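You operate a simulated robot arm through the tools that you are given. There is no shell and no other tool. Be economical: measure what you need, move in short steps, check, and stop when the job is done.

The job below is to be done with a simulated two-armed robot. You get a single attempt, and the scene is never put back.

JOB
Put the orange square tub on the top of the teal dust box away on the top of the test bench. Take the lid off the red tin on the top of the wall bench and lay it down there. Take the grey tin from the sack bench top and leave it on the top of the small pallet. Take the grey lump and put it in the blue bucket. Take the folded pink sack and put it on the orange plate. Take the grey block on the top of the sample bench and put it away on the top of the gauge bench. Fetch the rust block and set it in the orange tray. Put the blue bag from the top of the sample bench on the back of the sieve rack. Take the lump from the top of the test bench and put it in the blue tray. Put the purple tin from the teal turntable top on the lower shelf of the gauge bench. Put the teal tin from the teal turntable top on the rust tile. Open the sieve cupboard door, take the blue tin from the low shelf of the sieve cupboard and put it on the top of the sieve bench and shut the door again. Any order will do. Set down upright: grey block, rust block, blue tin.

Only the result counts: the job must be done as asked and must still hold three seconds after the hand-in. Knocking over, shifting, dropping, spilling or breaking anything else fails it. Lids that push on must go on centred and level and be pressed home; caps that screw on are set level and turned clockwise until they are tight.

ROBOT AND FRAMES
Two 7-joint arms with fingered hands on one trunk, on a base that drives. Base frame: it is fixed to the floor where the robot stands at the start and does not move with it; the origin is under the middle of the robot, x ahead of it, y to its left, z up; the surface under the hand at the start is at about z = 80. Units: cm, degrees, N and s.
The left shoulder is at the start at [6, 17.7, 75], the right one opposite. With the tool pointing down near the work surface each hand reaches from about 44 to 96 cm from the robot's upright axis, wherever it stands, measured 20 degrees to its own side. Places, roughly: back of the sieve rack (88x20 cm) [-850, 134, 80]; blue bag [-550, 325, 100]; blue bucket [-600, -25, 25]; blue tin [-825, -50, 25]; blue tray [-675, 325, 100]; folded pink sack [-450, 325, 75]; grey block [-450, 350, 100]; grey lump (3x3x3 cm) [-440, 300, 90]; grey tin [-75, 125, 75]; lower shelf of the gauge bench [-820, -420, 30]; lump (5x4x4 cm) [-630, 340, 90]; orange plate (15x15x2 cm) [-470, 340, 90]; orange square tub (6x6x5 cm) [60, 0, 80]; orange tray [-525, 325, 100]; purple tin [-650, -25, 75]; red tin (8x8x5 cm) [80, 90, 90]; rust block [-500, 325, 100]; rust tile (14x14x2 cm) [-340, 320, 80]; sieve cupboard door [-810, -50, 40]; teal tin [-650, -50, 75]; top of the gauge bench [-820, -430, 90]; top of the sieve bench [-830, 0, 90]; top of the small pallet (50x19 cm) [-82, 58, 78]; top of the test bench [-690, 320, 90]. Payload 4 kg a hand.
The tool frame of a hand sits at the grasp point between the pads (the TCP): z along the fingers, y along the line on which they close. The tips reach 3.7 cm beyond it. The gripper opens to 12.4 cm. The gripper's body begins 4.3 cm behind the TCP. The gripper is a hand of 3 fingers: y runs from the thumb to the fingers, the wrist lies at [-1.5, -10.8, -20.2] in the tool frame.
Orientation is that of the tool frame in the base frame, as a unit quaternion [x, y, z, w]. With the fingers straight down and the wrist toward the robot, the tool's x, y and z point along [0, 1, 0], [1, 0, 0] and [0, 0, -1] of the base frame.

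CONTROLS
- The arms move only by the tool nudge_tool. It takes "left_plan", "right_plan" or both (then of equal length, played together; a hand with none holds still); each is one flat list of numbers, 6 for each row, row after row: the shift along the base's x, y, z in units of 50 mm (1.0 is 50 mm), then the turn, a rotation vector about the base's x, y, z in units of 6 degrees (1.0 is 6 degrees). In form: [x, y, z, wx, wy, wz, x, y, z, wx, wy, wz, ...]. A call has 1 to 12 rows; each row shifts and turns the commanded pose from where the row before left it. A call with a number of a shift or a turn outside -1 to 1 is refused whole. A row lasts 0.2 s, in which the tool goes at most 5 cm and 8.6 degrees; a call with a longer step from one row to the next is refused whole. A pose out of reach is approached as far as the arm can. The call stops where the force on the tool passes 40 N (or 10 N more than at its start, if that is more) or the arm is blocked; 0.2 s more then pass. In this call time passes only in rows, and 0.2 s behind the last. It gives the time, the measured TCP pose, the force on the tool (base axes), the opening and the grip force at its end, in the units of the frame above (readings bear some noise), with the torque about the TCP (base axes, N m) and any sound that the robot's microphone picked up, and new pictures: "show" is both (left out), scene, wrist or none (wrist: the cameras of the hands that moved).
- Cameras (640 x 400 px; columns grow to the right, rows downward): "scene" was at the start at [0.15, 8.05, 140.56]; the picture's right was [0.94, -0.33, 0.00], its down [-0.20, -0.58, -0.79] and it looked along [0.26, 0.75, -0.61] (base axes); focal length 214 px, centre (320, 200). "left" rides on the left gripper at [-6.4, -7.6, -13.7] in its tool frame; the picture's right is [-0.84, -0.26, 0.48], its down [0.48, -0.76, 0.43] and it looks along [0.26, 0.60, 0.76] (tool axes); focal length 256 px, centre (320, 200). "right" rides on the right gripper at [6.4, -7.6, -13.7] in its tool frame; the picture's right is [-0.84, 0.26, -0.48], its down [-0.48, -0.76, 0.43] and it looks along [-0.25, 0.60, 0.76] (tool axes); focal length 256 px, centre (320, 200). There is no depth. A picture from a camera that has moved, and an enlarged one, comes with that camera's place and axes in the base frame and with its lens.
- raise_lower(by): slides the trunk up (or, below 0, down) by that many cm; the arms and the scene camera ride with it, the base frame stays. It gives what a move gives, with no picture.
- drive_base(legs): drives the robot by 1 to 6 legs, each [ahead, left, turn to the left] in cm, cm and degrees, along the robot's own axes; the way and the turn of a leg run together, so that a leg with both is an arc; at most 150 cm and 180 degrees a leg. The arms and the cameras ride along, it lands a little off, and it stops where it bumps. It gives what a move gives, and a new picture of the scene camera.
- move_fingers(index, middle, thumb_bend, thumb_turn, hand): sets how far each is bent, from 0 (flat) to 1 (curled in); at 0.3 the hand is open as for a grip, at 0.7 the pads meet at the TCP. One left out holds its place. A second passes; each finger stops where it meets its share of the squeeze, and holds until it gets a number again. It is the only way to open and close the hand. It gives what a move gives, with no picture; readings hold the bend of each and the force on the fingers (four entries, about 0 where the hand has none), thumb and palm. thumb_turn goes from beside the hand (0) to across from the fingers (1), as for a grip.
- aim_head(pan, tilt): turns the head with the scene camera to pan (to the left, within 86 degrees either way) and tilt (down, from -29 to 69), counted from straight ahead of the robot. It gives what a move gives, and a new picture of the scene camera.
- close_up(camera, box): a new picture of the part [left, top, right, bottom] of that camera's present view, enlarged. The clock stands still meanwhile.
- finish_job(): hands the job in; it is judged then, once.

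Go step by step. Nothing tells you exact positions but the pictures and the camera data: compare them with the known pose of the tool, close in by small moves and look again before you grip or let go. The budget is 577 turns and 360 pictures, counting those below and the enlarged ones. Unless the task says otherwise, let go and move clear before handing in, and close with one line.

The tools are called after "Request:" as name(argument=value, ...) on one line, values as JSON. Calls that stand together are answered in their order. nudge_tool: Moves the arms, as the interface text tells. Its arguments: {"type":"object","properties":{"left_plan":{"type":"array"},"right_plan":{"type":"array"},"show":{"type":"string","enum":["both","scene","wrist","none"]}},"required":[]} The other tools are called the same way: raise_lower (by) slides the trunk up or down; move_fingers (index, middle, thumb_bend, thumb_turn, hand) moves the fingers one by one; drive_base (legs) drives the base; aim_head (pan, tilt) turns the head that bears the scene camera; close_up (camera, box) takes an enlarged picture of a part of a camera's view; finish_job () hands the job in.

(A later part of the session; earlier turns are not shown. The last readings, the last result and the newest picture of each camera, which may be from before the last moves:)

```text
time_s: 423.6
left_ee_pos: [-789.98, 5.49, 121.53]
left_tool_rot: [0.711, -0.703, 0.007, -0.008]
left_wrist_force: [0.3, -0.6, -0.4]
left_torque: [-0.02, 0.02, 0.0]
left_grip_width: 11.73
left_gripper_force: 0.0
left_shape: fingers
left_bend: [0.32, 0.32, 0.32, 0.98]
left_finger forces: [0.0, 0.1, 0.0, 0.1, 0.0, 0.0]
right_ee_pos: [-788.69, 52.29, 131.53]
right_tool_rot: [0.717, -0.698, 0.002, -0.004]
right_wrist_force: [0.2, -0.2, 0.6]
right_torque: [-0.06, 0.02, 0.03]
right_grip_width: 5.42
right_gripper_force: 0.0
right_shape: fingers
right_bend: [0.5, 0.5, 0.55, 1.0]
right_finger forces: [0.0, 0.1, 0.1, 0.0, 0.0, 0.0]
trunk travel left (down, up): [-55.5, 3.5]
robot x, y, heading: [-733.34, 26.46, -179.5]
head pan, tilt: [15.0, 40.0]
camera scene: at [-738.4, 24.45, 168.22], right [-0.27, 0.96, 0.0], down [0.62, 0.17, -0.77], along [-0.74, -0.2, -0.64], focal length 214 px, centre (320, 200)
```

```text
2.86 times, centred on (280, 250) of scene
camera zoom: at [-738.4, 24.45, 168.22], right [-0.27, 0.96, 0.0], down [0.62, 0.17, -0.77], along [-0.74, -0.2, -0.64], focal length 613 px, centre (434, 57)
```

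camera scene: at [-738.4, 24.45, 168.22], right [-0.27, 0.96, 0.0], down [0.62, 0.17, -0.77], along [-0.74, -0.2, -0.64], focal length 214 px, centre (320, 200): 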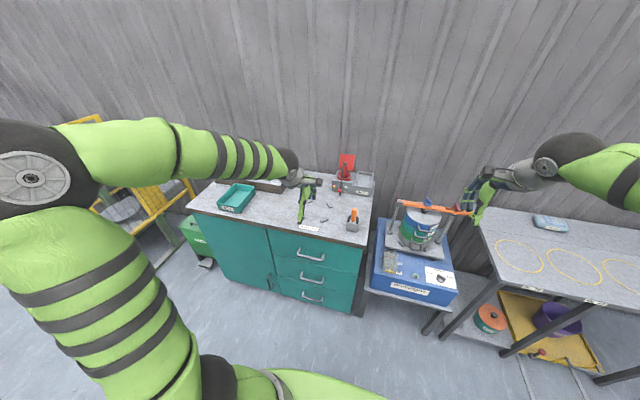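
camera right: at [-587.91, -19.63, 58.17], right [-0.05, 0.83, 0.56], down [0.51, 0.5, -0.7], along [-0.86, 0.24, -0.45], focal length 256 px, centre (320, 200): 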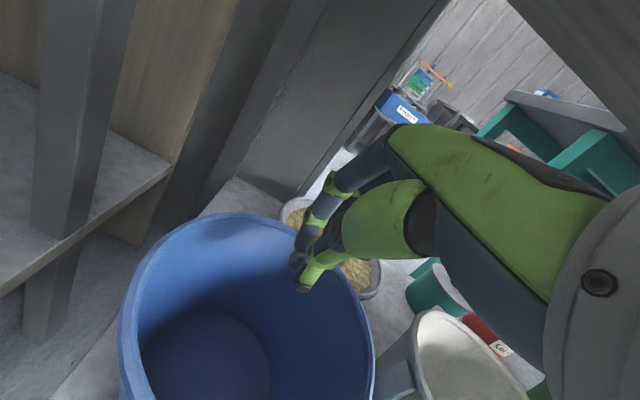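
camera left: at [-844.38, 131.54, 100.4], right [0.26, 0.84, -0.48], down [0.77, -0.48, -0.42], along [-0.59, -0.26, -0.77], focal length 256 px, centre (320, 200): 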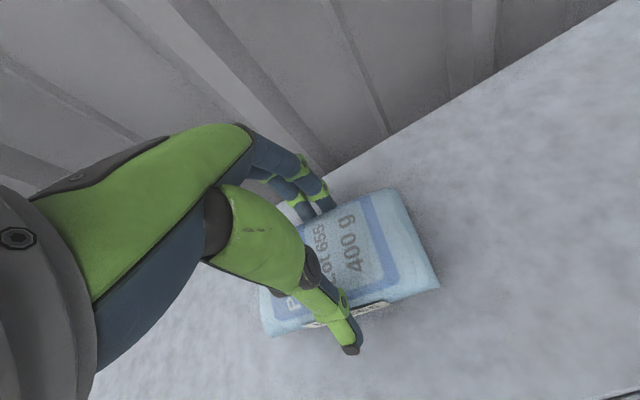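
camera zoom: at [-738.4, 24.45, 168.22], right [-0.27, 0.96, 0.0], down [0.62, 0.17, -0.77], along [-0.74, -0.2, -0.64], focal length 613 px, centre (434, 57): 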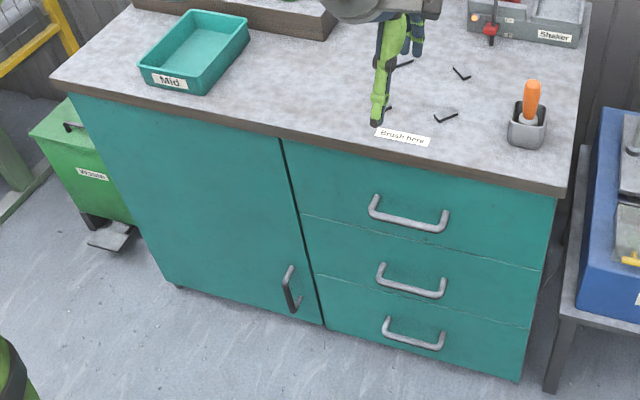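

The handle is a vertical bar at about [-799, -25, 30–50], 40 cm from the hinge. I plan to pinch it from above with the right hand turned a quarter; first I step back and to the left, lift the left hand, turn the right, and lower the trunk.

Request:
drive_base(legs=[[-8, 0, -0.5], [0, 31, 0]])

Request:
nudge_tool(right_plan=[0.1, -0.4, -0.1, 0, 0, 1, 0.1, -0.4, -0.1, 0, 0, 1, 0.1, -0.4, -0.1, 0, 0, 1, 0.1, -0.4, -0.1, 0, 0, 1, 0, -0.4, -0.1, 0, 0, 1, 0, -0.4, -0.1, 0, 0, 1, 0, -0.4, -0.1, 0, 0, 1, 0, -0.4, -0.1, 0, 0, 1, 0, -0.4, -0.1, 0, 0, 1, 0, -0.4, -0.1, 0, 0, 1, 0, 0, 0, 0, 0, 1, 0, 0, 0, 0, 0, 1], left_plan=[0.2, -0.3, 0.6, 0, 0, 0, 0.2, -0.3, 0.6, 0, 0, 0, 0.2, -0.3, 0.6, 0, 0, 0, 0, -0.3, 0.6, 0, 0, 0, 0, -0.3, 0.6, 0, 0, 0, 0, 0, 0.6, 0, 0, 0, 0, 0, 0.6, 0, 0, 0, 0, 0, 0, 0, 0, 0, 0, 0, 0, 0, 0, 0, 0, 0, 0, 0, 0, 0, 0, 0, 0, 0, 0, 0, 0, 0, 0, 0, 0, 0], show="none")

Request:
nudge_tool(right_plan=[0, 0, 0, 0, 0, 1, 0, 0, 0, 0, 0, 1, 0, 0, 0, 0, 0, 1], show="none")

Request:
raise_lower(by=-40)

Request:
raise_lower(by=-13)

Request:
aim_head(pan=15, tilt=45)

```text
time_s: 426.4
left_ee_pos: [-781.71, -25.38, 121.5]
left_tool_rot: [0.71, -0.704, 0.008, -0.007]
left_wrist_force: [0.2, -0.2, -0.8]
left_torque: [0.03, -0.04, 0.05]
left_grip_width: 11.75
left_gripper_force: 0.1
left_shape: fingers
left_bend: [0.32, 0.32, 0.32, 0.98]
left_finger forces: [0.0, 0.0, 0.0, 0.0, 0.1, 0.1]
right_ee_pos: [-780.23, 21.41, 131.6]
right_tool_rot: [0.715, -0.699, 0.002, -0.004]
right_wrist_force: [-0.1, -0.6, 0.1]
right_torque: [0.03, -0.01, -0.03]
right_grip_width: 5.43
right_gripper_force: 0.0
right_shape: fingers
right_bend: [0.5, 0.5, 0.55, 1.0]
right_finger forces: [0.0, 0.1, 0.0, 0.1, 0.1, 0.0]
trunk travel left (down, up): [-55.5, 3.5]
robot x, y, heading: [-725.03, -4.02, -179.4]
head pan, tilt: [15.0, 40.0]
camera scene: at [-730.1, -6.56, 168.22], right [-0.27, 0.96, 0.0], down [0.62, 0.17, -0.77], along [-0.74, -0.2, -0.64], focal length 214 px, centre (320, 200)
```

scene: 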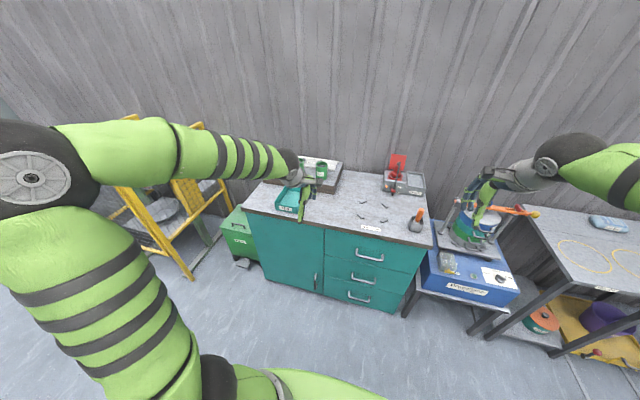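

```text
time_s: 429.0
left_ee_pos: [-778.61, -33.05, 142.53]
left_tool_rot: [0.71, -0.704, 0.008, -0.008]
left_wrist_force: [0.0, 0.4, -0.1]
left_torque: [-0.02, 0.0, 0.05]
left_grip_width: 11.75
left_gripper_force: 0.0
left_shape: fingers
left_bend: [0.32, 0.32, 0.32, 0.98]
left_finger forces: [0.0, 0.0, 0.0, 0.0, 0.0, 0.1]
right_ee_pos: [-778.3, 1.6, 126.43]
right_tool_rot: [0.99, -0.144, 0.0, -0.005]
right_wrist_force: [-0.1, 0.0, -0.2]
right_torque: [-0.03, 0.02, 0.01]
right_grip_width: 5.4
right_gripper_force: 0.0
right_shape: fingers
right_bend: [0.5, 0.5, 0.55, 1.0]
right_finger forces: [0.0, 0.0, 0.0, 0.1, 0.0, 0.0]
trunk travel left (down, up): [-55.5, 3.5]
robot x, y, heading: [-725.14, -4.34, -179.6]
head pan, tilt: [15.0, 40.0]
```

```text
time_s: 429.8
left_ee_pos: [-778.64, -33.1, 142.58]
left_tool_rot: [0.711, -0.704, 0.009, -0.008]
left_wrist_force: [-0.7, -0.3, -0.3]
left_torque: [0.01, 0.01, -0.02]
left_grip_width: 11.75
left_gripper_force: 0.1
left_shape: fingers
left_bend: [0.32, 0.32, 0.32, 0.98]
left_finger forces: [0.1, 0.0, 0.1, 0.0, 0.1, 0.0]
right_ee_pos: [-778.3, 1.42, 126.47]
right_tool_rot: [1.0, 0.013, -0.001, -0.004]
right_wrist_force: [1.1, 0.2, 0.2]
right_torque: [0.02, 0.01, -0.02]
right_grip_width: 5.44
right_gripper_force: 0.0
right_shape: fingers
right_bend: [0.5, 0.5, 0.55, 1.0]
right_finger forces: [0.0, 0.0, 0.0, 0.0, 0.0, 0.0]
trunk travel left (down, up): [-55.5, 3.5]
robot x, y, heading: [-724.99, -4.2, -179.4]
head pan, tilt: [15.0, 40.0]
```

```text
time_s: 433.6
left_ee_pos: [-778.61, -33.12, 102.55]
left_tool_rot: [0.71, -0.704, 0.008, -0.008]
left_wrist_force: [-1.0, 0.6, -0.3]
left_torque: [-0.03, -0.01, 0.0]
left_grip_width: 11.72
left_gripper_force: 0.0
left_shape: fingers
left_bend: [0.32, 0.32, 0.32, 0.98]
left_finger forces: [0.0, 0.0, 0.0, 0.1, 0.0, 0.0]
right_ee_pos: [-778.23, 1.55, 86.46]
right_tool_rot: [1.0, 0.012, -0.001, -0.005]
right_wrist_force: [-0.2, -0.5, -0.2]
right_torque: [-0.02, -0.02, 0.02]
right_grip_width: 5.41
right_gripper_force: 0.1
right_shape: fingers
right_bend: [0.5, 0.5, 0.55, 1.0]
right_finger forces: [0.1, 0.1, 0.0, 0.0, 0.0, 0.0]
trunk travel left (down, up): [-15.5, 43.5]
robot x, y, heading: [-725.12, -4.28, -179.7]
head pan, tilt: [15.0, 40.0]
```

```text
time_s: 435.2
left_ee_pos: [-778.59, -32.99, 89.61]
left_tool_rot: [0.71, -0.704, 0.007, -0.007]
left_wrist_force: [-0.2, -0.3, 0.5]
left_torque: [-0.02, 0.02, 0.02]
left_grip_width: 11.73
left_gripper_force: 0.1
left_shape: fingers
left_bend: [0.32, 0.32, 0.32, 0.98]
left_finger forces: [0.1, 0.0, 0.0, 0.0, 0.1, 0.0]
right_ee_pos: [-778.3, 1.49, 73.5]
right_tool_rot: [1.0, 0.012, -0.002, -0.005]
right_wrist_force: [0.2, -0.1, -0.2]
right_torque: [0.05, 0.0, 0.01]
right_grip_width: 5.42
right_gripper_force: 0.1
right_shape: fingers
right_bend: [0.5, 0.5, 0.55, 1.0]
right_finger forces: [0.1, 0.1, 0.0, 0.0, 0.0, 0.0]
trunk travel left (down, up): [-2.5, 56.5]
robot x, y, heading: [-724.97, -4.29, -179.5]
head pan, tilt: [15.0, 40.0]
```

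```text
time_s: 435.8
left_ee_pos: [-778.63, -32.99, 89.63]
left_tool_rot: [0.71, -0.704, 0.008, -0.008]
left_wrist_force: [-0.7, 0.5, -0.5]
left_torque: [0.02, 0.0, -0.02]
left_grip_width: 11.74
left_gripper_force: 0.0
left_shape: fingers
left_bend: [0.32, 0.32, 0.32, 0.98]
left_finger forces: [0.0, 0.0, 0.0, 0.1, 0.0, 0.1]
right_ee_pos: [-778.18, 1.51, 73.43]
right_tool_rot: [1.0, 0.012, -0.002, -0.004]
right_wrist_force: [0.6, -0.3, -0.4]
right_torque: [0.04, 0.07, -0.02]
right_grip_width: 5.41
right_gripper_force: 0.0
right_shape: fingers
right_bend: [0.5, 0.5, 0.55, 1.0]
right_finger forces: [0.1, 0.0, 0.0, 0.0, 0.0, 0.0]
trunk travel left (down, up): [-2.5, 56.5]
robot x, y, heading: [-725.14, -4.06, -179.6]
head pan, tilt: [15.0, 45.0]
camera scene: at [-729.74, -6.34, 114.5], right [-0.27, 0.96, 0.0], down [0.68, 0.19, -0.71], along [-0.68, -0.19, -0.71], focal length 214 px, centre (320, 200)
```

scene: 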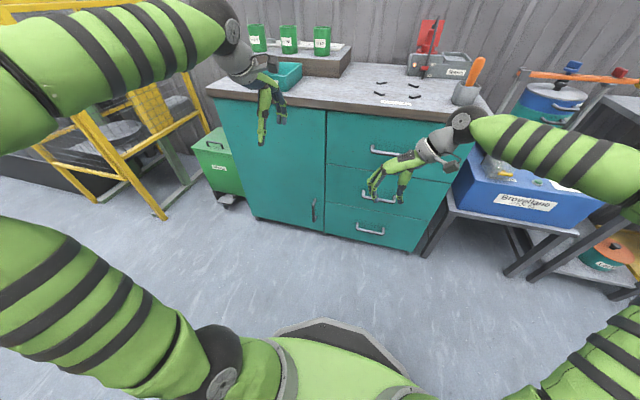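

The handle is lower than I thought: about [-808, -33, 11–26]. I move the right hand down and closer for a look with its camera.

Request:
drive_base(legs=[[8, 8, 0]])

Request:
nudge_tool(right_plan=[0, -0.3, -0.9, 0, 0, 0, 0, -0.3, -0.9, 0, 0, 0, 0, -0.3, -0.9, 0, 0, 0, 0, -0.3, -0.9, 0, 0, 0, 0, -0.2, -0.9, 0, 0, 0, 0, 0, -0.9, 0, 0, 0], show="wrist")

```text
time_s: 437.0
left_ee_pos: [-786.69, -41.21, 89.69]
left_tool_rot: [0.711, -0.703, 0.008, -0.007]
left_wrist_force: [0.7, -0.1, 0.6]
left_torque: [0.0, -0.02, 0.0]
left_grip_width: 11.74
left_gripper_force: 0.0
left_shape: fingers
left_bend: [0.32, 0.32, 0.32, 0.98]
left_finger forces: [0.0, 0.1, 0.0, 0.0, 0.1, 0.0]
right_ee_pos: [-786.25, -6.65, 73.4]
right_tool_rot: [1.0, 0.014, -0.002, -0.004]
right_wrist_force: [0.5, 0.4, -0.3]
right_torque: [-0.03, 0.02, -0.02]
right_grip_width: 5.41
right_gripper_force: 0.0
right_shape: fingers
right_bend: [0.5, 0.5, 0.55, 1.0]
right_finger forces: [0.0, 0.0, 0.0, 0.0, 0.0, 0.0]
trunk travel left (down, up): [-2.5, 56.5]
robot x, y, heading: [-732.8, -12.58, -179.4]
head pan, tilt: [15.0, 45.0]
camera scene: at [-737.75, -14.45, 114.49], right [-0.27, 0.96, 0.0], down [0.68, 0.19, -0.71], along [-0.68, -0.19, -0.71], focal length 214 px, centre (320, 200)
```

scene: 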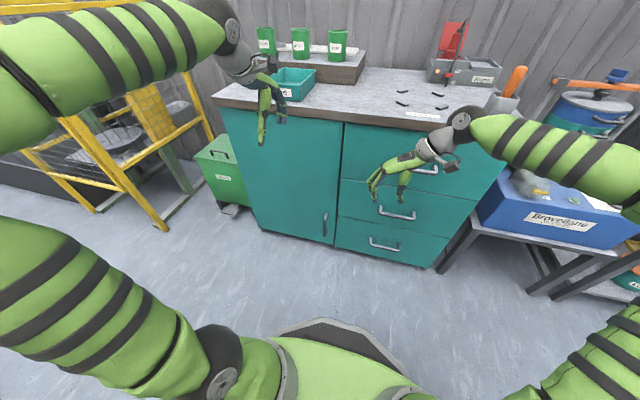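

```text
time_s: 438.4
left_ee_pos: [-786.65, -41.19, 89.57]
left_tool_rot: [0.711, -0.703, 0.007, -0.007]
left_wrist_force: [0.0, 0.1, -0.6]
left_torque: [-0.03, 0.0, 0.01]
left_grip_width: 11.72
left_gripper_force: 0.0
left_shape: fingers
left_bend: [0.32, 0.32, 0.32, 0.98]
left_finger forces: [0.0, 0.0, 0.1, 0.0, 0.1, 0.0]
right_ee_pos: [-786.36, -13.5, 46.59]
right_tool_rot: [1.0, 0.013, -0.002, -0.004]
right_wrist_force: [-0.5, 0.0, 0.1]
right_torque: [0.02, 0.01, 0.0]
right_grip_width: 5.41
right_gripper_force: 0.1
right_shape: fingers
right_bend: [0.5, 0.5, 0.55, 1.0]
right_finger forces: [0.0, 0.0, 0.0, 0.0, 0.1, 0.1]
trunk travel left (down, up): [-2.5, 56.5]
robot x, y, heading: [-733.11, -12.42, -179.5]
head pan, tilt: [15.0, 45.0]
camera right: at [-779.93, -5.83, 60.29], right [-0.83, -0.28, 0.48], down [-0.5, 0.75, -0.43], along [-0.24, -0.6, -0.76], focal length 256 px, centre (320, 200)
```

right: 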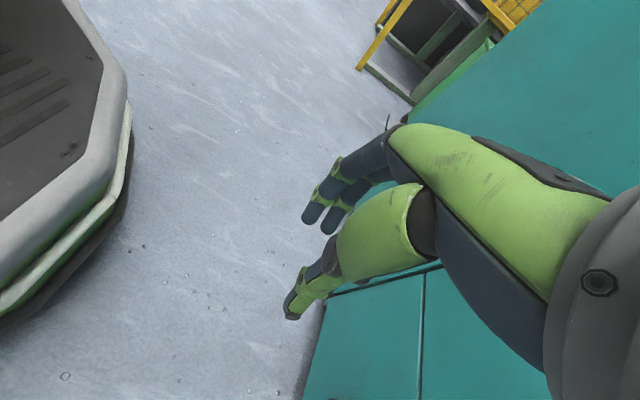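

The bar's middle is about [-807, -32, 22]. I open the fingers, bring the hand in front of it, and check.

Request:
move_fingers(hand="right", index=0.42, middle=0.42, thumb_bend=0.42)

Request:
nudge_tool(right_plan=[0, -0.7, -0.5, 0, 0, 0, 0, -0.7, -0.5, 0, 0, 0, 0, -0.8, -0.5, 0, 0, 0, 0, -0.8, -0.5, 0, 0, 0, 0, -0.65, -0.5, 0, 0, 0, -0.1, 0, -0.8, 0, 0, 0, -0.2, 0, -0.8, 0, 0, 0], show="both")

```text
time_s: 439.4
left_ee_pos: [-786.65, -41.34, 89.51]
left_tool_rot: [0.71, -0.704, 0.008, -0.006]
left_wrist_force: [0.7, -0.1, 0.3]
left_torque: [0.01, -0.02, -0.03]
left_grip_width: 11.75
left_gripper_force: 0.3
left_shape: fingers
left_bend: [0.32, 0.32, 0.32, 0.98]
left_finger forces: [0.0, 0.1, 0.0, 0.0, 0.1, 0.0]
right_ee_pos: [-786.19, -13.47, 46.54]
right_tool_rot: [1.0, 0.013, -0.002, -0.004]
right_wrist_force: [0.3, 0.5, 0.0]
right_torque: [-0.02, 0.01, 0.01]
right_grip_width: 8.68
right_gripper_force: 0.1
right_shape: fingers
right_bend: [0.42, 0.42, 0.42, 0.99]
right_finger forces: [0.0, 0.1, 0.0, 0.0, 0.1, 0.0]
trunk travel left (down, up): [-2.5, 56.5]
robot x, y, heading: [-733.15, -12.18, -179.3]
head pan, tilt: [15.0, 45.0]
```

```text
time_s: 441.0
left_ee_pos: [-786.6, -41.27, 89.54]
left_tool_rot: [0.711, -0.703, 0.007, -0.007]
left_wrist_force: [0.1, -0.1, 0.3]
left_torque: [-0.03, -0.01, 0.01]
left_grip_width: 11.73
left_gripper_force: 0.0
left_shape: fingers
left_bend: [0.32, 0.32, 0.32, 0.98]
left_finger forces: [0.0, 0.0, 0.1, 0.0, 0.1, 0.0]
right_ee_pos: [-787.77, -32.15, 25.91]
right_tool_rot: [1.0, 0.012, -0.002, -0.004]
right_wrist_force: [0.3, 0.0, 0.3]
right_torque: [0.01, -0.01, -0.01]
right_grip_width: 8.68
right_gripper_force: 0.1
right_shape: fingers
right_bend: [0.42, 0.42, 0.42, 0.99]
right_finger forces: [0.1, 0.0, 0.0, 0.0, 0.0, 0.2]
trunk travel left (down, up): [-2.5, 56.5]
robot x, y, heading: [-732.86, -12.27, -179.6]
head pan, tilt: [15.0, 45.0]
camera scene: at [-737.74, -14.46, 114.5], right [-0.27, 0.96, 0.0], down [0.68, 0.19, -0.71], along [-0.68, -0.19, -0.71], focal length 214 px, centre (320, 200)
camera right: at [-781.4, -24.47, 39.64], right [-0.83, -0.28, 0.48], down [-0.5, 0.75, -0.43], along [-0.24, -0.6, -0.76], focal length 256 px, centre (320, 200)
```

scene: 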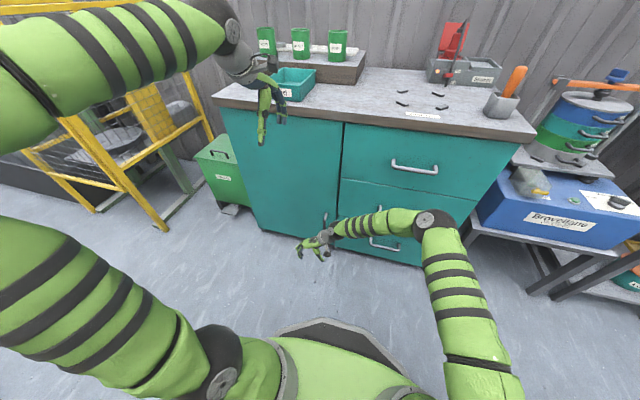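
right: 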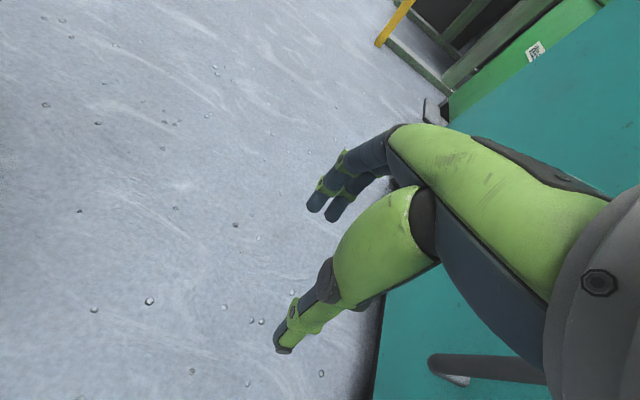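

I see the bar at lower right of the wrist view: y of about -31, from z 17.5 upward. I move the hand in toward it.

Request:
nudge_tool(right_plan=[-0.6, 0.1, 0, 0, 0, 0, -0.6, 0.1, 0, 0, 0, 0, -0.6, 0, 0, 0, 0, 0, -0.6, 0, 0, 0, 0, 0], show="wrist")

```text
time_s: 442.0
left_ee_pos: [-786.63, -41.22, 89.63]
left_tool_rot: [0.711, -0.704, 0.008, -0.007]
left_wrist_force: [0.3, -0.2, 0.1]
left_torque: [0.01, 0.01, 0.01]
left_grip_width: 11.72
left_gripper_force: 0.1
left_shape: fingers
left_bend: [0.32, 0.32, 0.32, 0.98]
left_finger forces: [0.1, 0.0, 0.1, 0.0, 0.0, 0.0]
right_ee_pos: [-800.03, -31.09, 25.98]
right_tool_rot: [1.0, 0.013, -0.001, -0.004]
right_wrist_force: [-0.2, -0.1, 0.5]
right_torque: [0.0, -0.03, 0.03]
right_grip_width: 8.68
right_gripper_force: 0.2
right_shape: fingers
right_bend: [0.42, 0.42, 0.42, 0.99]
right_finger forces: [0.0, 0.0, 0.0, 0.0, 0.1, 0.0]
trunk travel left (down, up): [-2.5, 56.5]
robot x, y, heading: [-733.18, -12.25, -179.5]
head pan, tilt: [15.0, 45.0]
camera right: at [-793.74, -23.34, 39.76], right [-0.83, -0.28, 0.48], down [-0.5, 0.75, -0.43], along [-0.24, -0.6, -0.76], focal length 256 px, centre (320, 200)
```

right: 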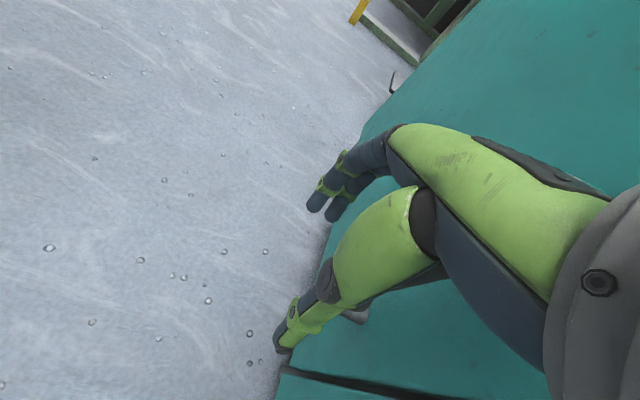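

The handle's lower mount is at [-808.5, -31, 17.5], so the bar is at x of about -805.5. I move in the last 5 cm and close on it.

Request:
nudge_tool(right_plan=[-0.5, 0, 0, 0, 0, 0, -0.48, 0, 0, 0, 0, 0], show="none")

Request:
move_fingers(hand="right", index=0.72, middle=0.72, thumb_bend=0.72)

Request:
close_up(camera="right", box=[240, 160, 480, 340])

```text
time_s: 442.8
left_ee_pos: [-784.91, -40.09, 90.07]
left_tool_rot: [0.707, -0.707, 0.005, -0.005]
left_wrist_force: [0.4, 0.4, 0.3]
left_torque: [0.02, -0.02, -0.04]
left_grip_width: 11.73
left_gripper_force: 0.1
left_shape: fingers
left_bend: [0.32, 0.32, 0.32, 0.98]
left_finger forces: [0.0, 0.0, 0.0, 0.0, 0.0, 0.0]
right_ee_pos: [-801.47, -31.34, 25.95]
right_tool_rot: [1.0, 0.027, 0.002, -0.002]
right_wrist_force: [0.1, 0.5, -1.4]
right_torque: [-0.04, 0.02, 0.0]
right_grip_width: 8.69
right_gripper_force: 0.1
right_shape: fingers
right_bend: [0.42, 0.42, 0.42, 0.99]
right_finger forces: [0.0, 0.0, 0.0, 0.0, 0.0, 0.0]
trunk travel left (down, up): [-2.5, 56.5]
robot x, y, heading: [-731.48, -11.56, -180.1]
head pan, tilt: [15.0, 45.0]
stopped in row 2 (right hand): the arm was blocked; the commanded pose is now the measured one
```

```text
time_s: 443.8
left_ee_pos: [-784.69, -40.11, 90.35]
left_tool_rot: [0.707, -0.707, 0.005, -0.003]
left_wrist_force: [0.2, 0.8, 0.6]
left_torque: [0.02, 0.0, 0.0]
left_grip_width: 11.73
left_gripper_force: 0.3
left_shape: fingers
left_bend: [0.32, 0.32, 0.32, 0.98]
left_finger forces: [0.0, 0.0, 0.0, 0.1, 0.1, 0.0]
right_ee_pos: [-801.47, -31.39, 26.0]
right_tool_rot: [1.0, 0.027, 0.002, -0.005]
right_wrist_force: [0.5, -0.4, 0.7]
right_torque: [-0.02, 0.05, 0.0]
right_grip_width: 0.0
right_gripper_force: 0.4
right_shape: fingers
right_bend: [0.71, 0.72, 0.71, 1.0]
right_finger forces: [0.0, 0.1, 0.0, 0.1, 0.0, 0.8]
trunk travel left (down, up): [-2.5, 56.5]
robot x, y, heading: [-731.87, -11.86, -179.5]
head pan, tilt: [15.0, 45.0]
```

```text
2.22 times, centred on (360, 250) of right
camera zoom: at [-795.53, -23.59, 39.71], right [-0.82, -0.31, 0.48], down [-0.52, 0.74, -0.43], along [-0.22, -0.6, -0.77], focal length 569 px, centre (231, 89)
```

zoom: 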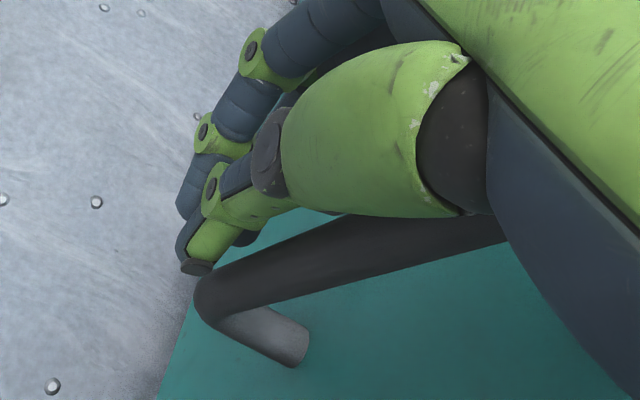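

The palm hit the upper part of the bar, so I need the fingers to come in tilted forward. I open, back off and tilt the hand 45° toward the door.

Request:
nudge_tool(right_plan=[0.6, 0, 0, 0, 0, 0, 0.8, 0, 0.2, 0, 0, 0], show="none")

Request:
move_fingers(hand="right", index=0.42, middle=0.42, thumb_bend=0.42)

Request:
nudge_tool(right_plan=[0, 0, 0, 0, 1, 0, 0, 0, 0, 0, 1, 0, 0, 0, 0, 0, 1, 0, 0, 0, 0, 0, 1, 0, 0, 0, 0, 0, 1, 0, 0, 0, 0, 0, 1, 0, 0, 0, 0, 0, 1, 0], show="wrist")

```text
time_s: 444.4
left_ee_pos: [-785.84, -40.36, 89.59]
left_tool_rot: [0.708, -0.706, 0.007, -0.008]
left_wrist_force: [-0.4, 0.2, 0.1]
left_torque: [-0.01, 0.0, 0.0]
left_grip_width: 11.75
left_gripper_force: 0.0
left_shape: fingers
left_bend: [0.32, 0.32, 0.32, 0.98]
left_finger forces: [0.0, 0.0, 0.0, 0.0, 0.1, 0.0]
right_ee_pos: [-795.1, -31.36, 25.86]
right_tool_rot: [1.0, 0.025, 0.009, -0.006]
right_wrist_force: [0.4, 0.6, 0.1]
right_torque: [-0.03, -0.02, -0.03]
right_grip_width: 0.0
right_gripper_force: 0.0
right_shape: fingers
right_bend: [0.71, 0.72, 0.71, 1.0]
right_finger forces: [0.0, 0.1, 0.1, 0.0, 0.0, 0.0]
trunk travel left (down, up): [-2.5, 56.5]
robot x, y, heading: [-732.35, -11.47, -179.7]
head pan, tilt: [15.0, 45.0]
```

```text
time_s: 445.4
left_ee_pos: [-785.74, -40.46, 89.58]
left_tool_rot: [0.708, -0.706, 0.007, -0.007]
left_wrist_force: [0.7, 0.8, 0.9]
left_torque: [-0.02, 0.02, 0.02]
left_grip_width: 11.74
left_gripper_force: 0.1
left_shape: fingers
left_bend: [0.32, 0.32, 0.32, 0.98]
left_finger forces: [0.1, 0.0, 0.0, 0.0, 0.0, 0.0]
right_ee_pos: [-794.92, -31.27, 26.06]
right_tool_rot: [1.0, 0.026, 0.008, -0.005]
right_wrist_force: [0.1, -0.2, -0.1]
right_torque: [0.02, 0.02, -0.01]
right_grip_width: 8.67
right_gripper_force: 0.0
right_shape: fingers
right_bend: [0.42, 0.42, 0.42, 0.99]
right_finger forces: [0.1, 0.1, 0.0, 0.1, 0.0, 0.1]
trunk travel left (down, up): [-2.5, 56.5]
robot x, y, heading: [-731.96, -11.61, -179.7]
head pan, tilt: [15.0, 45.0]
```

```text
time_s: 447.0
left_ee_pos: [-785.62, -40.42, 89.64]
left_tool_rot: [0.708, -0.706, 0.007, -0.008]
left_wrist_force: [-0.9, 0.0, 0.5]
left_torque: [0.0, -0.03, 0.0]
left_grip_width: 11.73
left_gripper_force: 0.1
left_shape: fingers
left_bend: [0.32, 0.32, 0.32, 0.98]
left_finger forces: [0.1, 0.1, 0.0, 0.0, 0.0, 0.0]
right_ee_pos: [-794.71, -31.29, 26.2]
right_tool_rot: [0.936, 0.022, -0.352, -0.014]
right_wrist_force: [0.0, -0.2, -1.1]
right_torque: [-0.02, -0.03, 0.01]
right_grip_width: 8.66
right_gripper_force: 0.1
right_shape: fingers
right_bend: [0.42, 0.42, 0.42, 0.99]
right_finger forces: [0.0, 0.1, 0.0, 0.0, 0.0, 0.1]
trunk travel left (down, up): [-2.5, 56.5]
robot x, y, heading: [-731.76, -11.56, -179.6]
head pan, tilt: [15.0, 45.0]
camera right: at [-781.17, -23.47, 32.56], right [-0.3, -0.3, 0.9], down [-0.67, 0.74, 0.02], along [-0.67, -0.6, -0.43], focal length 256 px, centre (320, 200)
```

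right: 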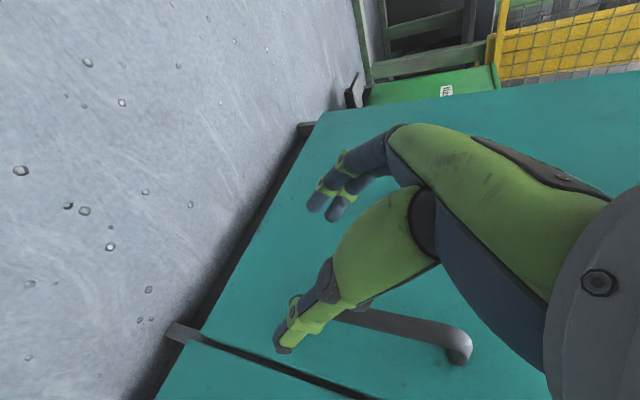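

Now the bar shows clearly (z 17–34, y=-30.4, x about -805). I move in with the fingers on both sides of it and close.

Request:
nudge_tool(right_plan=[-0.6, 0.18, -0.1, 0, 0, 0, -0.6, 0, 0, 0, 0, 0, -0.5, 0, 0, 0, 0, 0], show="none")

Request:
move_fingers(hand="right", index=0.74, middle=0.74, thumb_bend=0.74)

Request:
close_up(camera="right", box=[200, 130, 520, 370])

```text
time_s: 447.8
left_ee_pos: [-785.75, -40.38, 89.74]
left_tool_rot: [0.709, -0.705, 0.008, -0.008]
left_wrist_force: [0.3, -0.2, -0.4]
left_torque: [0.0, 0.01, -0.01]
left_grip_width: 11.74
left_gripper_force: 0.0
left_shape: fingers
left_bend: [0.32, 0.32, 0.32, 0.98]
left_finger forces: [0.0, 0.0, 0.1, 0.2, 0.1, 0.0]
right_ee_pos: [-803.31, -30.47, 25.76]
right_tool_rot: [0.936, 0.022, -0.351, -0.014]
right_wrist_force: [-0.2, -0.5, -0.2]
right_torque: [-0.03, 0.0, 0.02]
right_grip_width: 8.7
right_gripper_force: 0.0
right_shape: fingers
right_bend: [0.42, 0.42, 0.42, 0.99]
right_finger forces: [0.0, 0.0, 0.0, 0.0, 0.1, 0.0]
trunk travel left (down, up): [-2.5, 56.5]
robot x, y, heading: [-731.81, -11.5, -179.8]
head pan, tilt: [15.0, 45.0]
```

```text
time_s: 449.0
left_ee_pos: [-785.6, -40.06, 89.55]
left_tool_rot: [0.708, -0.707, 0.008, -0.007]
left_wrist_force: [-0.4, 0.2, -0.2]
left_torque: [0.01, -0.02, -0.02]
left_grip_width: 11.72
left_gripper_force: 0.0
left_shape: fingers
left_bend: [0.32, 0.32, 0.32, 0.98]
left_finger forces: [0.0, 0.1, 0.0, 0.0, 0.1, 0.0]
right_ee_pos: [-803.59, -29.61, 25.65]
right_tool_rot: [0.936, 0.018, -0.35, -0.019]
right_wrist_force: [2.1, 18.6, 5.6]
right_torque: [-0.15, 0.03, 0.08]
right_grip_width: 0.92
right_gripper_force: 17.4
right_shape: fingers
right_bend: [0.73, 0.74, 0.65, 1.0]
right_finger forces: [7.5, 0.0, 0.0, 0.0, 27.4, 0.0]
trunk travel left (down, up): [-2.5, 56.5]
robot x, y, heading: [-731.97, -11.71, -180.0]
head pan, tilt: [15.0, 45.0]
stopped (right hand): the force on the tool passed its limit at 40 N (the readings are from after the stop); the commanded pose is now the measured one
```

```text
1.67 times, centred on (360, 250) of right
camera zoom: at [-789.95, -21.96, 32.16], right [-0.31, -0.31, 0.9], down [-0.67, 0.74, 0.03], along [-0.68, -0.59, -0.44], focal length 427 px, centre (253, 117)
```

zoom: 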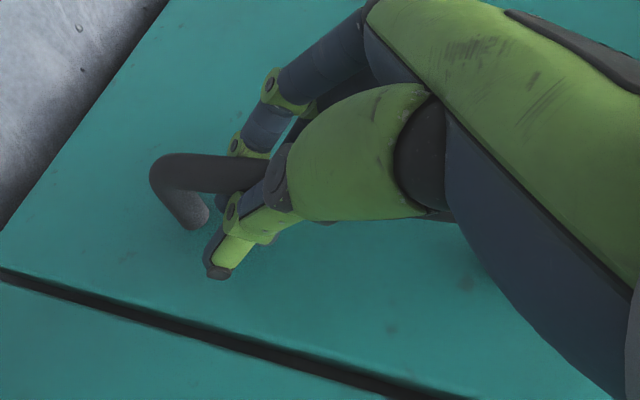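

The bar is gripped between index finger and thumb. I pull gently along the door's arc and check.

Request:
nudge_tool(right_plan=[0.4, -0.05, 0, 0, 0, -0.5, 0.36, -0.08, 0, 0, 0, -0.5, 0.36, -0.1, 0, 0, 0, -0.5, 0.36, -0.11, 0, 0, 0, -0.5], show="both")

```text
time_s: 450.1
left_ee_pos: [-785.72, -39.98, 89.61]
left_tool_rot: [0.707, -0.707, 0.008, -0.007]
left_wrist_force: [-0.6, 0.2, 0.2]
left_torque: [0.02, 0.01, 0.0]
left_grip_width: 11.75
left_gripper_force: 0.0
left_shape: fingers
left_bend: [0.32, 0.32, 0.32, 0.98]
left_finger forces: [0.1, 0.1, 0.0, 0.0, 0.0, 0.1]
right_ee_pos: [-796.18, -31.25, 25.59]
right_tool_rot: [0.933, -0.077, -0.347, -0.058]
right_wrist_force: [5.5, 18.5, 11.6]
right_torque: [-0.19, 0.07, 0.1]
right_grip_width: 0.98
right_gripper_force: 18.4
right_shape: fingers
right_bend: [0.73, 0.74, 0.65, 1.0]
right_finger forces: [8.2, 0.1, 0.0, 0.0, 29.2, 0.0]
trunk travel left (down, up): [-2.5, 56.5]
robot x, y, heading: [-731.97, -11.61, 180.0]
head pan, tilt: [15.0, 45.0]
stopped in row 4 (right hand): the force on the tool passed its limit at 42 N (the readings are from after the stop); the commanded pose is now the measured one
camera scene: at [-736.5, -13.75, 114.5], right [-0.26, 0.97, 0.0], down [0.68, 0.18, -0.71], along [-0.68, -0.18, -0.71], focal length 214 px, centre (320, 200)
camera right: at [-781.2, -26.51, 32.1], right [-0.37, -0.24, 0.9], down [-0.5, 0.87, 0.03], along [-0.78, -0.44, -0.44], focal length 256 px, centre (320, 200)
```

scene: 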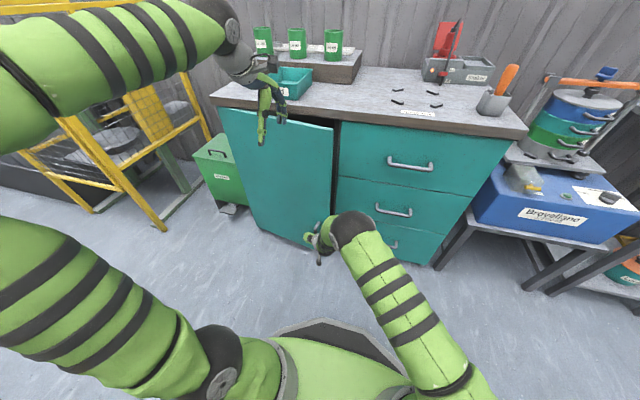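
right: 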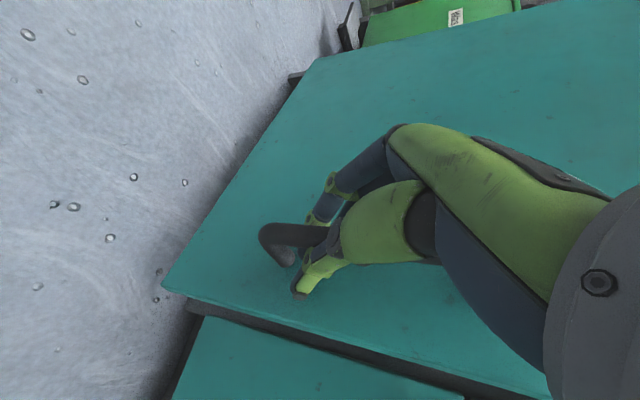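

The door is opening. I ease the thumb a little, lift the left hand clear of the door, and keep pulling.

Request:
move_fingers(hand="right", thumb_bend=0.68)

Request:
nudge_tool(right_plan=[0.35, -0.14, 0, 0, 0, -0.5, 0.35, -0.16, 0, 0, 0, -0.5, 0.34, -0.18, 0, 0, 0, -0.5, 0.33, -0.2, 0, 0, 0, -0.5, 0.32, -0.21, 0, 0, 0, -0.5, 0.3, -0.22, 0, 0, 0, -0.5], left_plan=[0.3, -0.2, 0.6, 0, 0, 0, 0.3, -0.2, 0.6, 0, 0, 0, 0.2, 0, 0.6, 0, 0, 0, 0, 0, 0.6, 0, 0, 0, 0, 0, 0, 0, 0, 0, 0, 0, 0, 0, 0, 0], show="scene")

```text
time_s: 451.1
left_ee_pos: [-785.61, -40.14, 89.66]
left_tool_rot: [0.708, -0.706, 0.009, -0.007]
left_wrist_force: [0.1, 0.5, 0.2]
left_torque: [-0.03, 0.02, 0.02]
left_grip_width: 11.73
left_gripper_force: 0.0
left_shape: fingers
left_bend: [0.32, 0.32, 0.32, 0.98]
left_finger forces: [0.1, 0.0, 0.0, 0.0, 0.0, 0.0]
right_ee_pos: [-795.98, -31.42, 25.36]
right_tool_rot: [0.934, -0.076, -0.345, -0.056]
right_wrist_force: [4.4, 20.2, 9.6]
right_torque: [-0.08, 0.12, 0.02]
right_grip_width: 1.27
right_gripper_force: 15.9
right_shape: fingers
right_bend: [0.73, 0.74, 0.63, 1.0]
right_finger forces: [7.8, 0.0, 0.0, 0.0, 24.7, 0.0]
trunk travel left (down, up): [-2.5, 56.5]
robot x, y, heading: [-731.78, -11.48, -180.0]
head pan, tilt: [15.0, 45.0]
```

```text
time_s: 452.0
left_ee_pos: [-781.56, -41.87, 100.25]
left_tool_rot: [-0.706, 0.708, -0.009, 0.006]
left_wrist_force: [0.1, -0.8, 0.1]
left_torque: [0.0, -0.01, -0.04]
left_grip_width: 11.75
left_gripper_force: 0.1
left_shape: fingers
left_bend: [0.32, 0.32, 0.32, 0.98]
left_finger forces: [0.0, 0.0, 0.1, 0.1, 0.0, 0.0]
right_ee_pos: [-789.92, -34.01, 25.37]
right_tool_rot: [0.923, -0.164, -0.337, -0.091]
right_wrist_force: [9.7, 20.5, 15.8]
right_torque: [-0.02, 0.14, 0.03]
right_grip_width: 1.41
right_gripper_force: 17.7
right_shape: fingers
right_bend: [0.73, 0.74, 0.62, 1.0]
right_finger forces: [8.5, 0.0, 0.0, 0.1, 27.8, 0.0]
trunk travel left (down, up): [-2.5, 56.5]
robot x, y, heading: [-731.78, -11.62, 180.2]
head pan, tilt: [15.0, 45.0]
stopped in row 4 (right hand): the force on the tool passed its limit at 42 N (the readings are from after the stop); the commanded pose is now the measured one
camera scene: at [-736.46, -13.72, 114.5], right [-0.26, 0.97, 0.0], down [0.68, 0.18, -0.71], along [-0.68, -0.18, -0.71], focal length 214 px, centre (320, 200)
```

scene: 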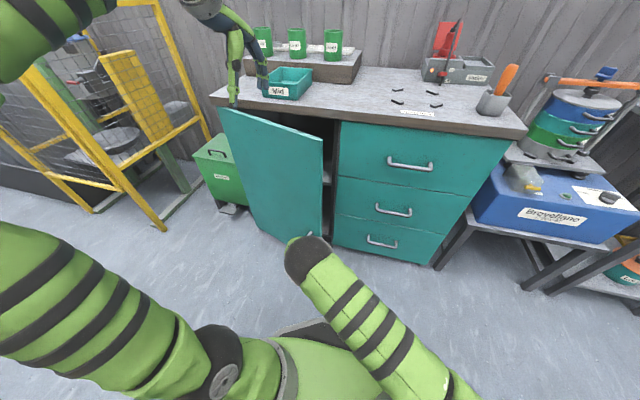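

About 25° open. I continue.

Request:
nudge_tool(right_plan=[0.32, -0.2, 0, 0, 0, -0.5, 0.31, -0.21, 0, 0, 0, -0.5, 0.3, -0.22, 0, 0, 0, -0.5, 0.29, -0.24, 0, 0, 0, -0.5], show="none")

Request:
nudge_tool(right_plan=[0.28, -0.25, 0, 0, 0, -0.5, 0.27, -0.26, 0, 0, 0, -0.5, 0.26, -0.27, 0, 0, 0, -0.5, 0.25, -0.28, 0, 0, 0, -0.5], show="scene")

```text
time_s: 452.6
left_ee_pos: [-781.54, -41.91, 100.2]
left_tool_rot: [-0.706, 0.708, -0.008, 0.006]
left_wrist_force: [-0.1, -0.1, -0.1]
left_torque: [-0.02, 0.0, -0.03]
left_grip_width: 11.75
left_gripper_force: 0.2
left_shape: fingers
left_bend: [0.32, 0.32, 0.32, 0.98]
left_finger forces: [0.0, 0.0, 0.0, 0.0, 0.0, 0.0]
right_ee_pos: [-787.39, -35.17, 25.36]
right_tool_rot: [0.915, -0.2, -0.333, -0.107]
right_wrist_force: [9.9, 19.5, 19.5]
right_torque: [-0.05, 0.16, 0.04]
right_grip_width: 1.43
right_gripper_force: 18.6
right_shape: fingers
right_bend: [0.73, 0.74, 0.62, 1.0]
right_finger forces: [9.2, 0.0, 0.0, 0.0, 27.5, 0.1]
trunk travel left (down, up): [-2.5, 56.5]
robot x, y, heading: [-731.76, -11.73, 180.0]
head pan, tilt: [15.0, 45.0]
stopped in row 2 (right hand): the force on the tool passed its limit at 42 N (the readings are from after the stop); the commanded pose is now the measured one
```

```text
time_s: 452.9
left_ee_pos: [-781.61, -41.66, 100.25]
left_tool_rot: [-0.707, 0.708, -0.008, 0.006]
left_wrist_force: [0.1, -0.2, 0.1]
left_torque: [-0.03, -0.03, -0.03]
left_grip_width: 11.72
left_gripper_force: 0.1
left_shape: fingers
left_bend: [0.32, 0.32, 0.32, 0.98]
left_finger forces: [0.1, 0.1, 0.0, 0.0, 0.0, 0.0]
right_ee_pos: [-786.61, -35.79, 25.17]
right_tool_rot: [0.911, -0.217, -0.332, -0.116]
right_wrist_force: [10.2, 19.0, 19.8]
right_torque: [-0.04, 0.15, 0.1]
right_grip_width: 1.48
right_gripper_force: 19.2
right_shape: fingers
right_bend: [0.74, 0.74, 0.61, 1.0]
right_finger forces: [9.2, 0.0, 0.0, 0.1, 27.9, 0.0]
trunk travel left (down, up): [-2.5, 56.5]
robot x, y, heading: [-731.86, -11.42, 180.1]
head pan, tilt: [15.0, 45.0]
stopped in row 1 (right hand): the force on the tool passed its limit at 42 N (the readings are from after the stop); the commanded pose is now the measured one
camera scene: at [-736.41, -13.6, 114.5], right [-0.26, 0.97, 0.0], down [0.68, 0.18, -0.71], along [-0.68, -0.18, -0.71], focal length 214 px, centre (320, 200)
```

scene: 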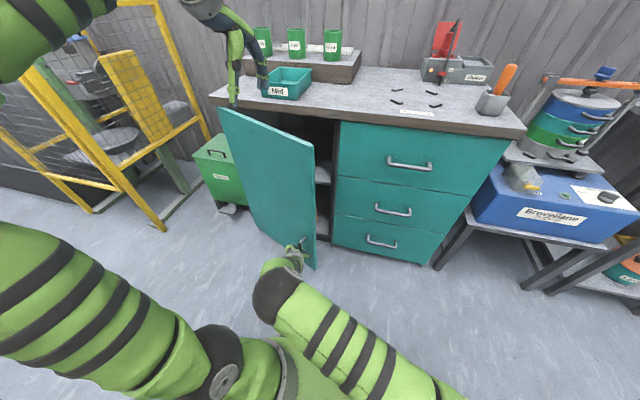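

About 35° open. I release the handle and withdraw the right hand, then back the robot off so the door can swing past.

Request:
move_fingers(hand="right", index=0.42, middle=0.42, thumb_bend=0.42)

Request:
nudge_tool(right_plan=[0.4, -0.2, 0.5, 0, 0, 0, 0.5, -0.25, 0.6, 0, 0, 0, 0.5, 0, 0.7, 0, 0, 0, 0.2, 0.5, 0.7, 0, 0, 0], show="none")

Request:
drive_base(legs=[[-12, -4, 0]])

```text
time_s: 453.9
left_ee_pos: [-781.67, -41.89, 100.13]
left_tool_rot: [-0.707, 0.708, -0.008, 0.006]
left_wrist_force: [0.2, 0.9, 0.3]
left_torque: [-0.02, 0.02, 0.03]
left_grip_width: 11.73
left_gripper_force: 0.1
left_shape: fingers
left_bend: [0.32, 0.32, 0.32, 0.98]
left_finger forces: [0.1, 0.0, 0.0, 0.0, 0.0, 0.0]
right_ee_pos: [-786.47, -36.01, 25.16]
right_tool_rot: [0.912, -0.215, -0.331, -0.114]
right_wrist_force: [0.6, -1.0, 0.1]
right_torque: [-0.02, 0.0, -0.01]
right_grip_width: 8.65
right_gripper_force: 0.3
right_shape: fingers
right_bend: [0.42, 0.42, 0.42, 0.99]
right_finger forces: [0.1, 0.1, 0.1, 0.0, 0.1, 0.0]
trunk travel left (down, up): [-2.5, 56.5]
robot x, y, heading: [-731.96, -11.33, 180.0]
head pan, tilt: [15.0, 45.0]
```

```text
time_s: 454.9
left_ee_pos: [-781.63, -41.86, 100.2]
left_tool_rot: [0.707, -0.707, 0.009, -0.007]
left_wrist_force: [0.3, -1.4, -0.2]
left_torque: [0.05, -0.01, 0.0]
left_grip_width: 11.74
left_gripper_force: 0.1
left_shape: fingers
left_bend: [0.32, 0.32, 0.32, 0.98]
left_finger forces: [0.0, 0.0, 0.0, 0.0, 0.1, 0.0]
right_ee_pos: [-778.38, -35.99, 37.58]
right_tool_rot: [0.912, -0.213, -0.331, -0.115]
right_wrist_force: [0.9, -0.4, -0.5]
right_torque: [0.02, 0.01, 0.02]
right_grip_width: 8.71
right_gripper_force: 0.0
right_shape: fingers
right_bend: [0.42, 0.42, 0.42, 0.99]
right_finger forces: [0.0, 0.0, 0.0, 0.0, 0.0, 0.0]
trunk travel left (down, up): [-2.5, 56.5]
robot x, y, heading: [-731.75, -11.23, 179.5]
head pan, tilt: [15.0, 45.0]
```

```text
time_s: 456.2
left_ee_pos: [-769.34, -38.05, 100.27]
left_tool_rot: [0.707, -0.707, 0.008, -0.007]
left_wrist_force: [0.6, -0.8, 0.0]
left_torque: [-0.03, 0.0, 0.0]
left_grip_width: 11.76
left_gripper_force: 0.1
left_shape: fingers
left_bend: [0.32, 0.32, 0.32, 0.98]
left_finger forces: [0.1, 0.0, 0.1, 0.0, 0.0, 0.0]
right_ee_pos: [-766.2, -31.96, 37.62]
right_tool_rot: [0.912, -0.215, -0.331, -0.116]
right_wrist_force: [0.2, -0.4, 0.4]
right_torque: [0.0, -0.03, 0.02]
right_grip_width: 8.68
right_gripper_force: 0.1
right_shape: fingers
right_bend: [0.42, 0.42, 0.42, 0.99]
right_finger forces: [0.0, 0.1, 0.1, 0.1, 0.1, 0.0]
trunk travel left (down, up): [-2.5, 56.5]
robot x, y, heading: [-719.71, -7.52, -179.7]
head pan, tilt: [15.0, 45.0]
camera scene: at [-724.28, -9.78, 114.49], right [-0.26, 0.97, 0.0], down [0.68, 0.18, -0.71], along [-0.68, -0.18, -0.71], focal length 214 px, centre (320, 200)
```

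scene: 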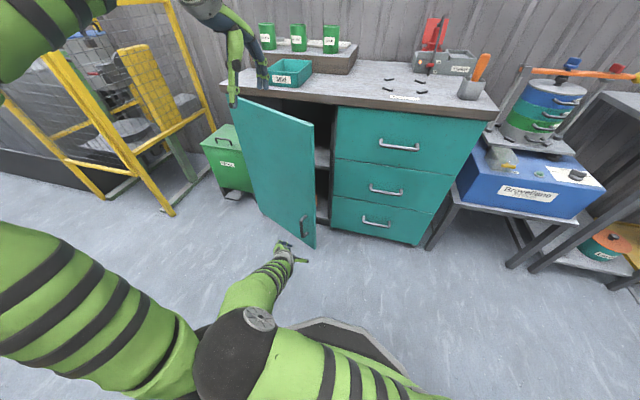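

The right hand goes round the door's free edge and pushes its inner side open.

Request:
move_fingers(hand="right", index=0.7, middle=0.7, thumb_bend=0.7)

Request:
nudge_tool(right_plan=[0, 0.8, 0.1, 0, 0, 0, 0, 0.9, 0.1, 0, 0, 0, 0, 0.9, 0.1, 0, 0, 0, -0.5, 0.7, 0.1, 0, 0, 0, -0.9, 0, 0, 0, 0, 0, -0.9, 0, 0, 0, 0, 0, -0.9, 0, 0, 0, 0, 0, -0.9, 0, 0, 0, 0, 0], show="both")

```text
time_s: 457.2
left_ee_pos: [-769.42, -38.09, 100.21]
left_tool_rot: [0.707, -0.707, 0.007, -0.006]
left_wrist_force: [0.8, 0.2, -0.2]
left_torque: [0.02, -0.01, -0.02]
left_grip_width: 11.74
left_gripper_force: 0.0
left_shape: fingers
left_bend: [0.32, 0.32, 0.32, 0.98]
left_finger forces: [0.0, 0.0, 0.1, 0.0, 0.0, 0.0]
right_ee_pos: [-766.2, -31.97, 37.73]
right_tool_rot: [0.912, -0.214, -0.331, -0.115]
right_wrist_force: [0.3, 1.0, -1.1]
right_torque: [-0.02, 0.04, -0.01]
right_grip_width: 0.22
right_gripper_force: 0.1
right_shape: fingers
right_bend: [0.7, 0.7, 0.7, 1.0]
right_finger forces: [0.0, 0.0, 0.1, 0.0, 0.0, 0.0]
trunk travel left (down, up): [-2.5, 56.5]
robot x, y, heading: [-719.81, -7.49, -179.8]
head pan, tilt: [15.0, 45.0]
```

```text
time_s: 459.0
left_ee_pos: [-769.46, -38.13, 100.41]
left_tool_rot: [0.707, -0.707, 0.008, -0.007]
left_wrist_force: [0.2, 0.3, 0.8]
left_torque: [-0.02, 0.01, -0.02]
left_grip_width: 11.74
left_gripper_force: 0.0
left_shape: fingers
left_bend: [0.32, 0.32, 0.32, 0.98]
left_finger forces: [0.0, 0.0, 0.0, 0.1, 0.0, 0.0]
right_ee_pos: [-786.73, -15.57, 39.91]
right_tool_rot: [0.912, -0.214, -0.33, -0.115]
right_wrist_force: [-0.2, -0.6, 0.5]
right_torque: [0.01, -0.02, 0.01]
right_grip_width: 0.19
right_gripper_force: 0.0
right_shape: fingers
right_bend: [0.7, 0.7, 0.7, 1.0]
right_finger forces: [0.0, 0.0, 0.0, 0.0, 0.0, 0.1]
trunk travel left (down, up): [-2.5, 56.5]
robot x, y, heading: [-719.72, -7.52, -179.9]
head pan, tilt: [15.0, 45.0]
camera scene: at [-724.26, -9.78, 114.49], right [-0.26, 0.97, 0.0], down [0.68, 0.18, -0.71], along [-0.68, -0.18, -0.71], focal length 214 px, centre (320, 200)
camera right: at [-771.07, -15.63, 46.55], right [-0.43, -0.13, 0.89], down [-0.22, 0.97, 0.04], along [-0.88, -0.18, -0.45], focal length 256 px, centre (320, 200)
```

scene: 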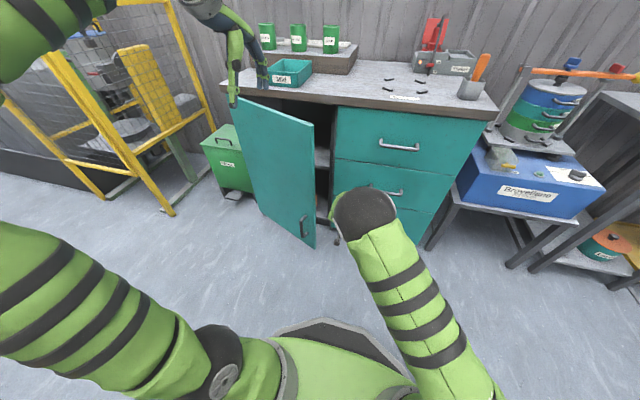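
right: 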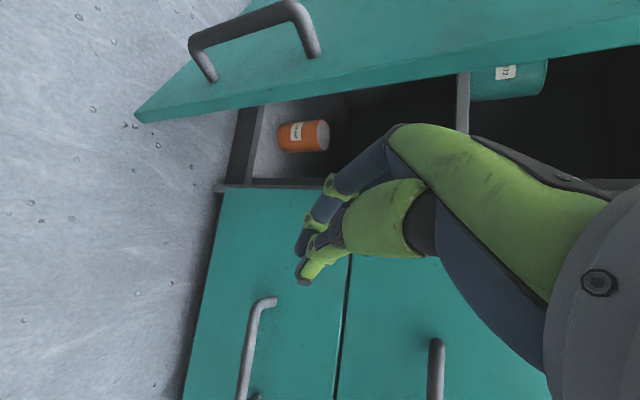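

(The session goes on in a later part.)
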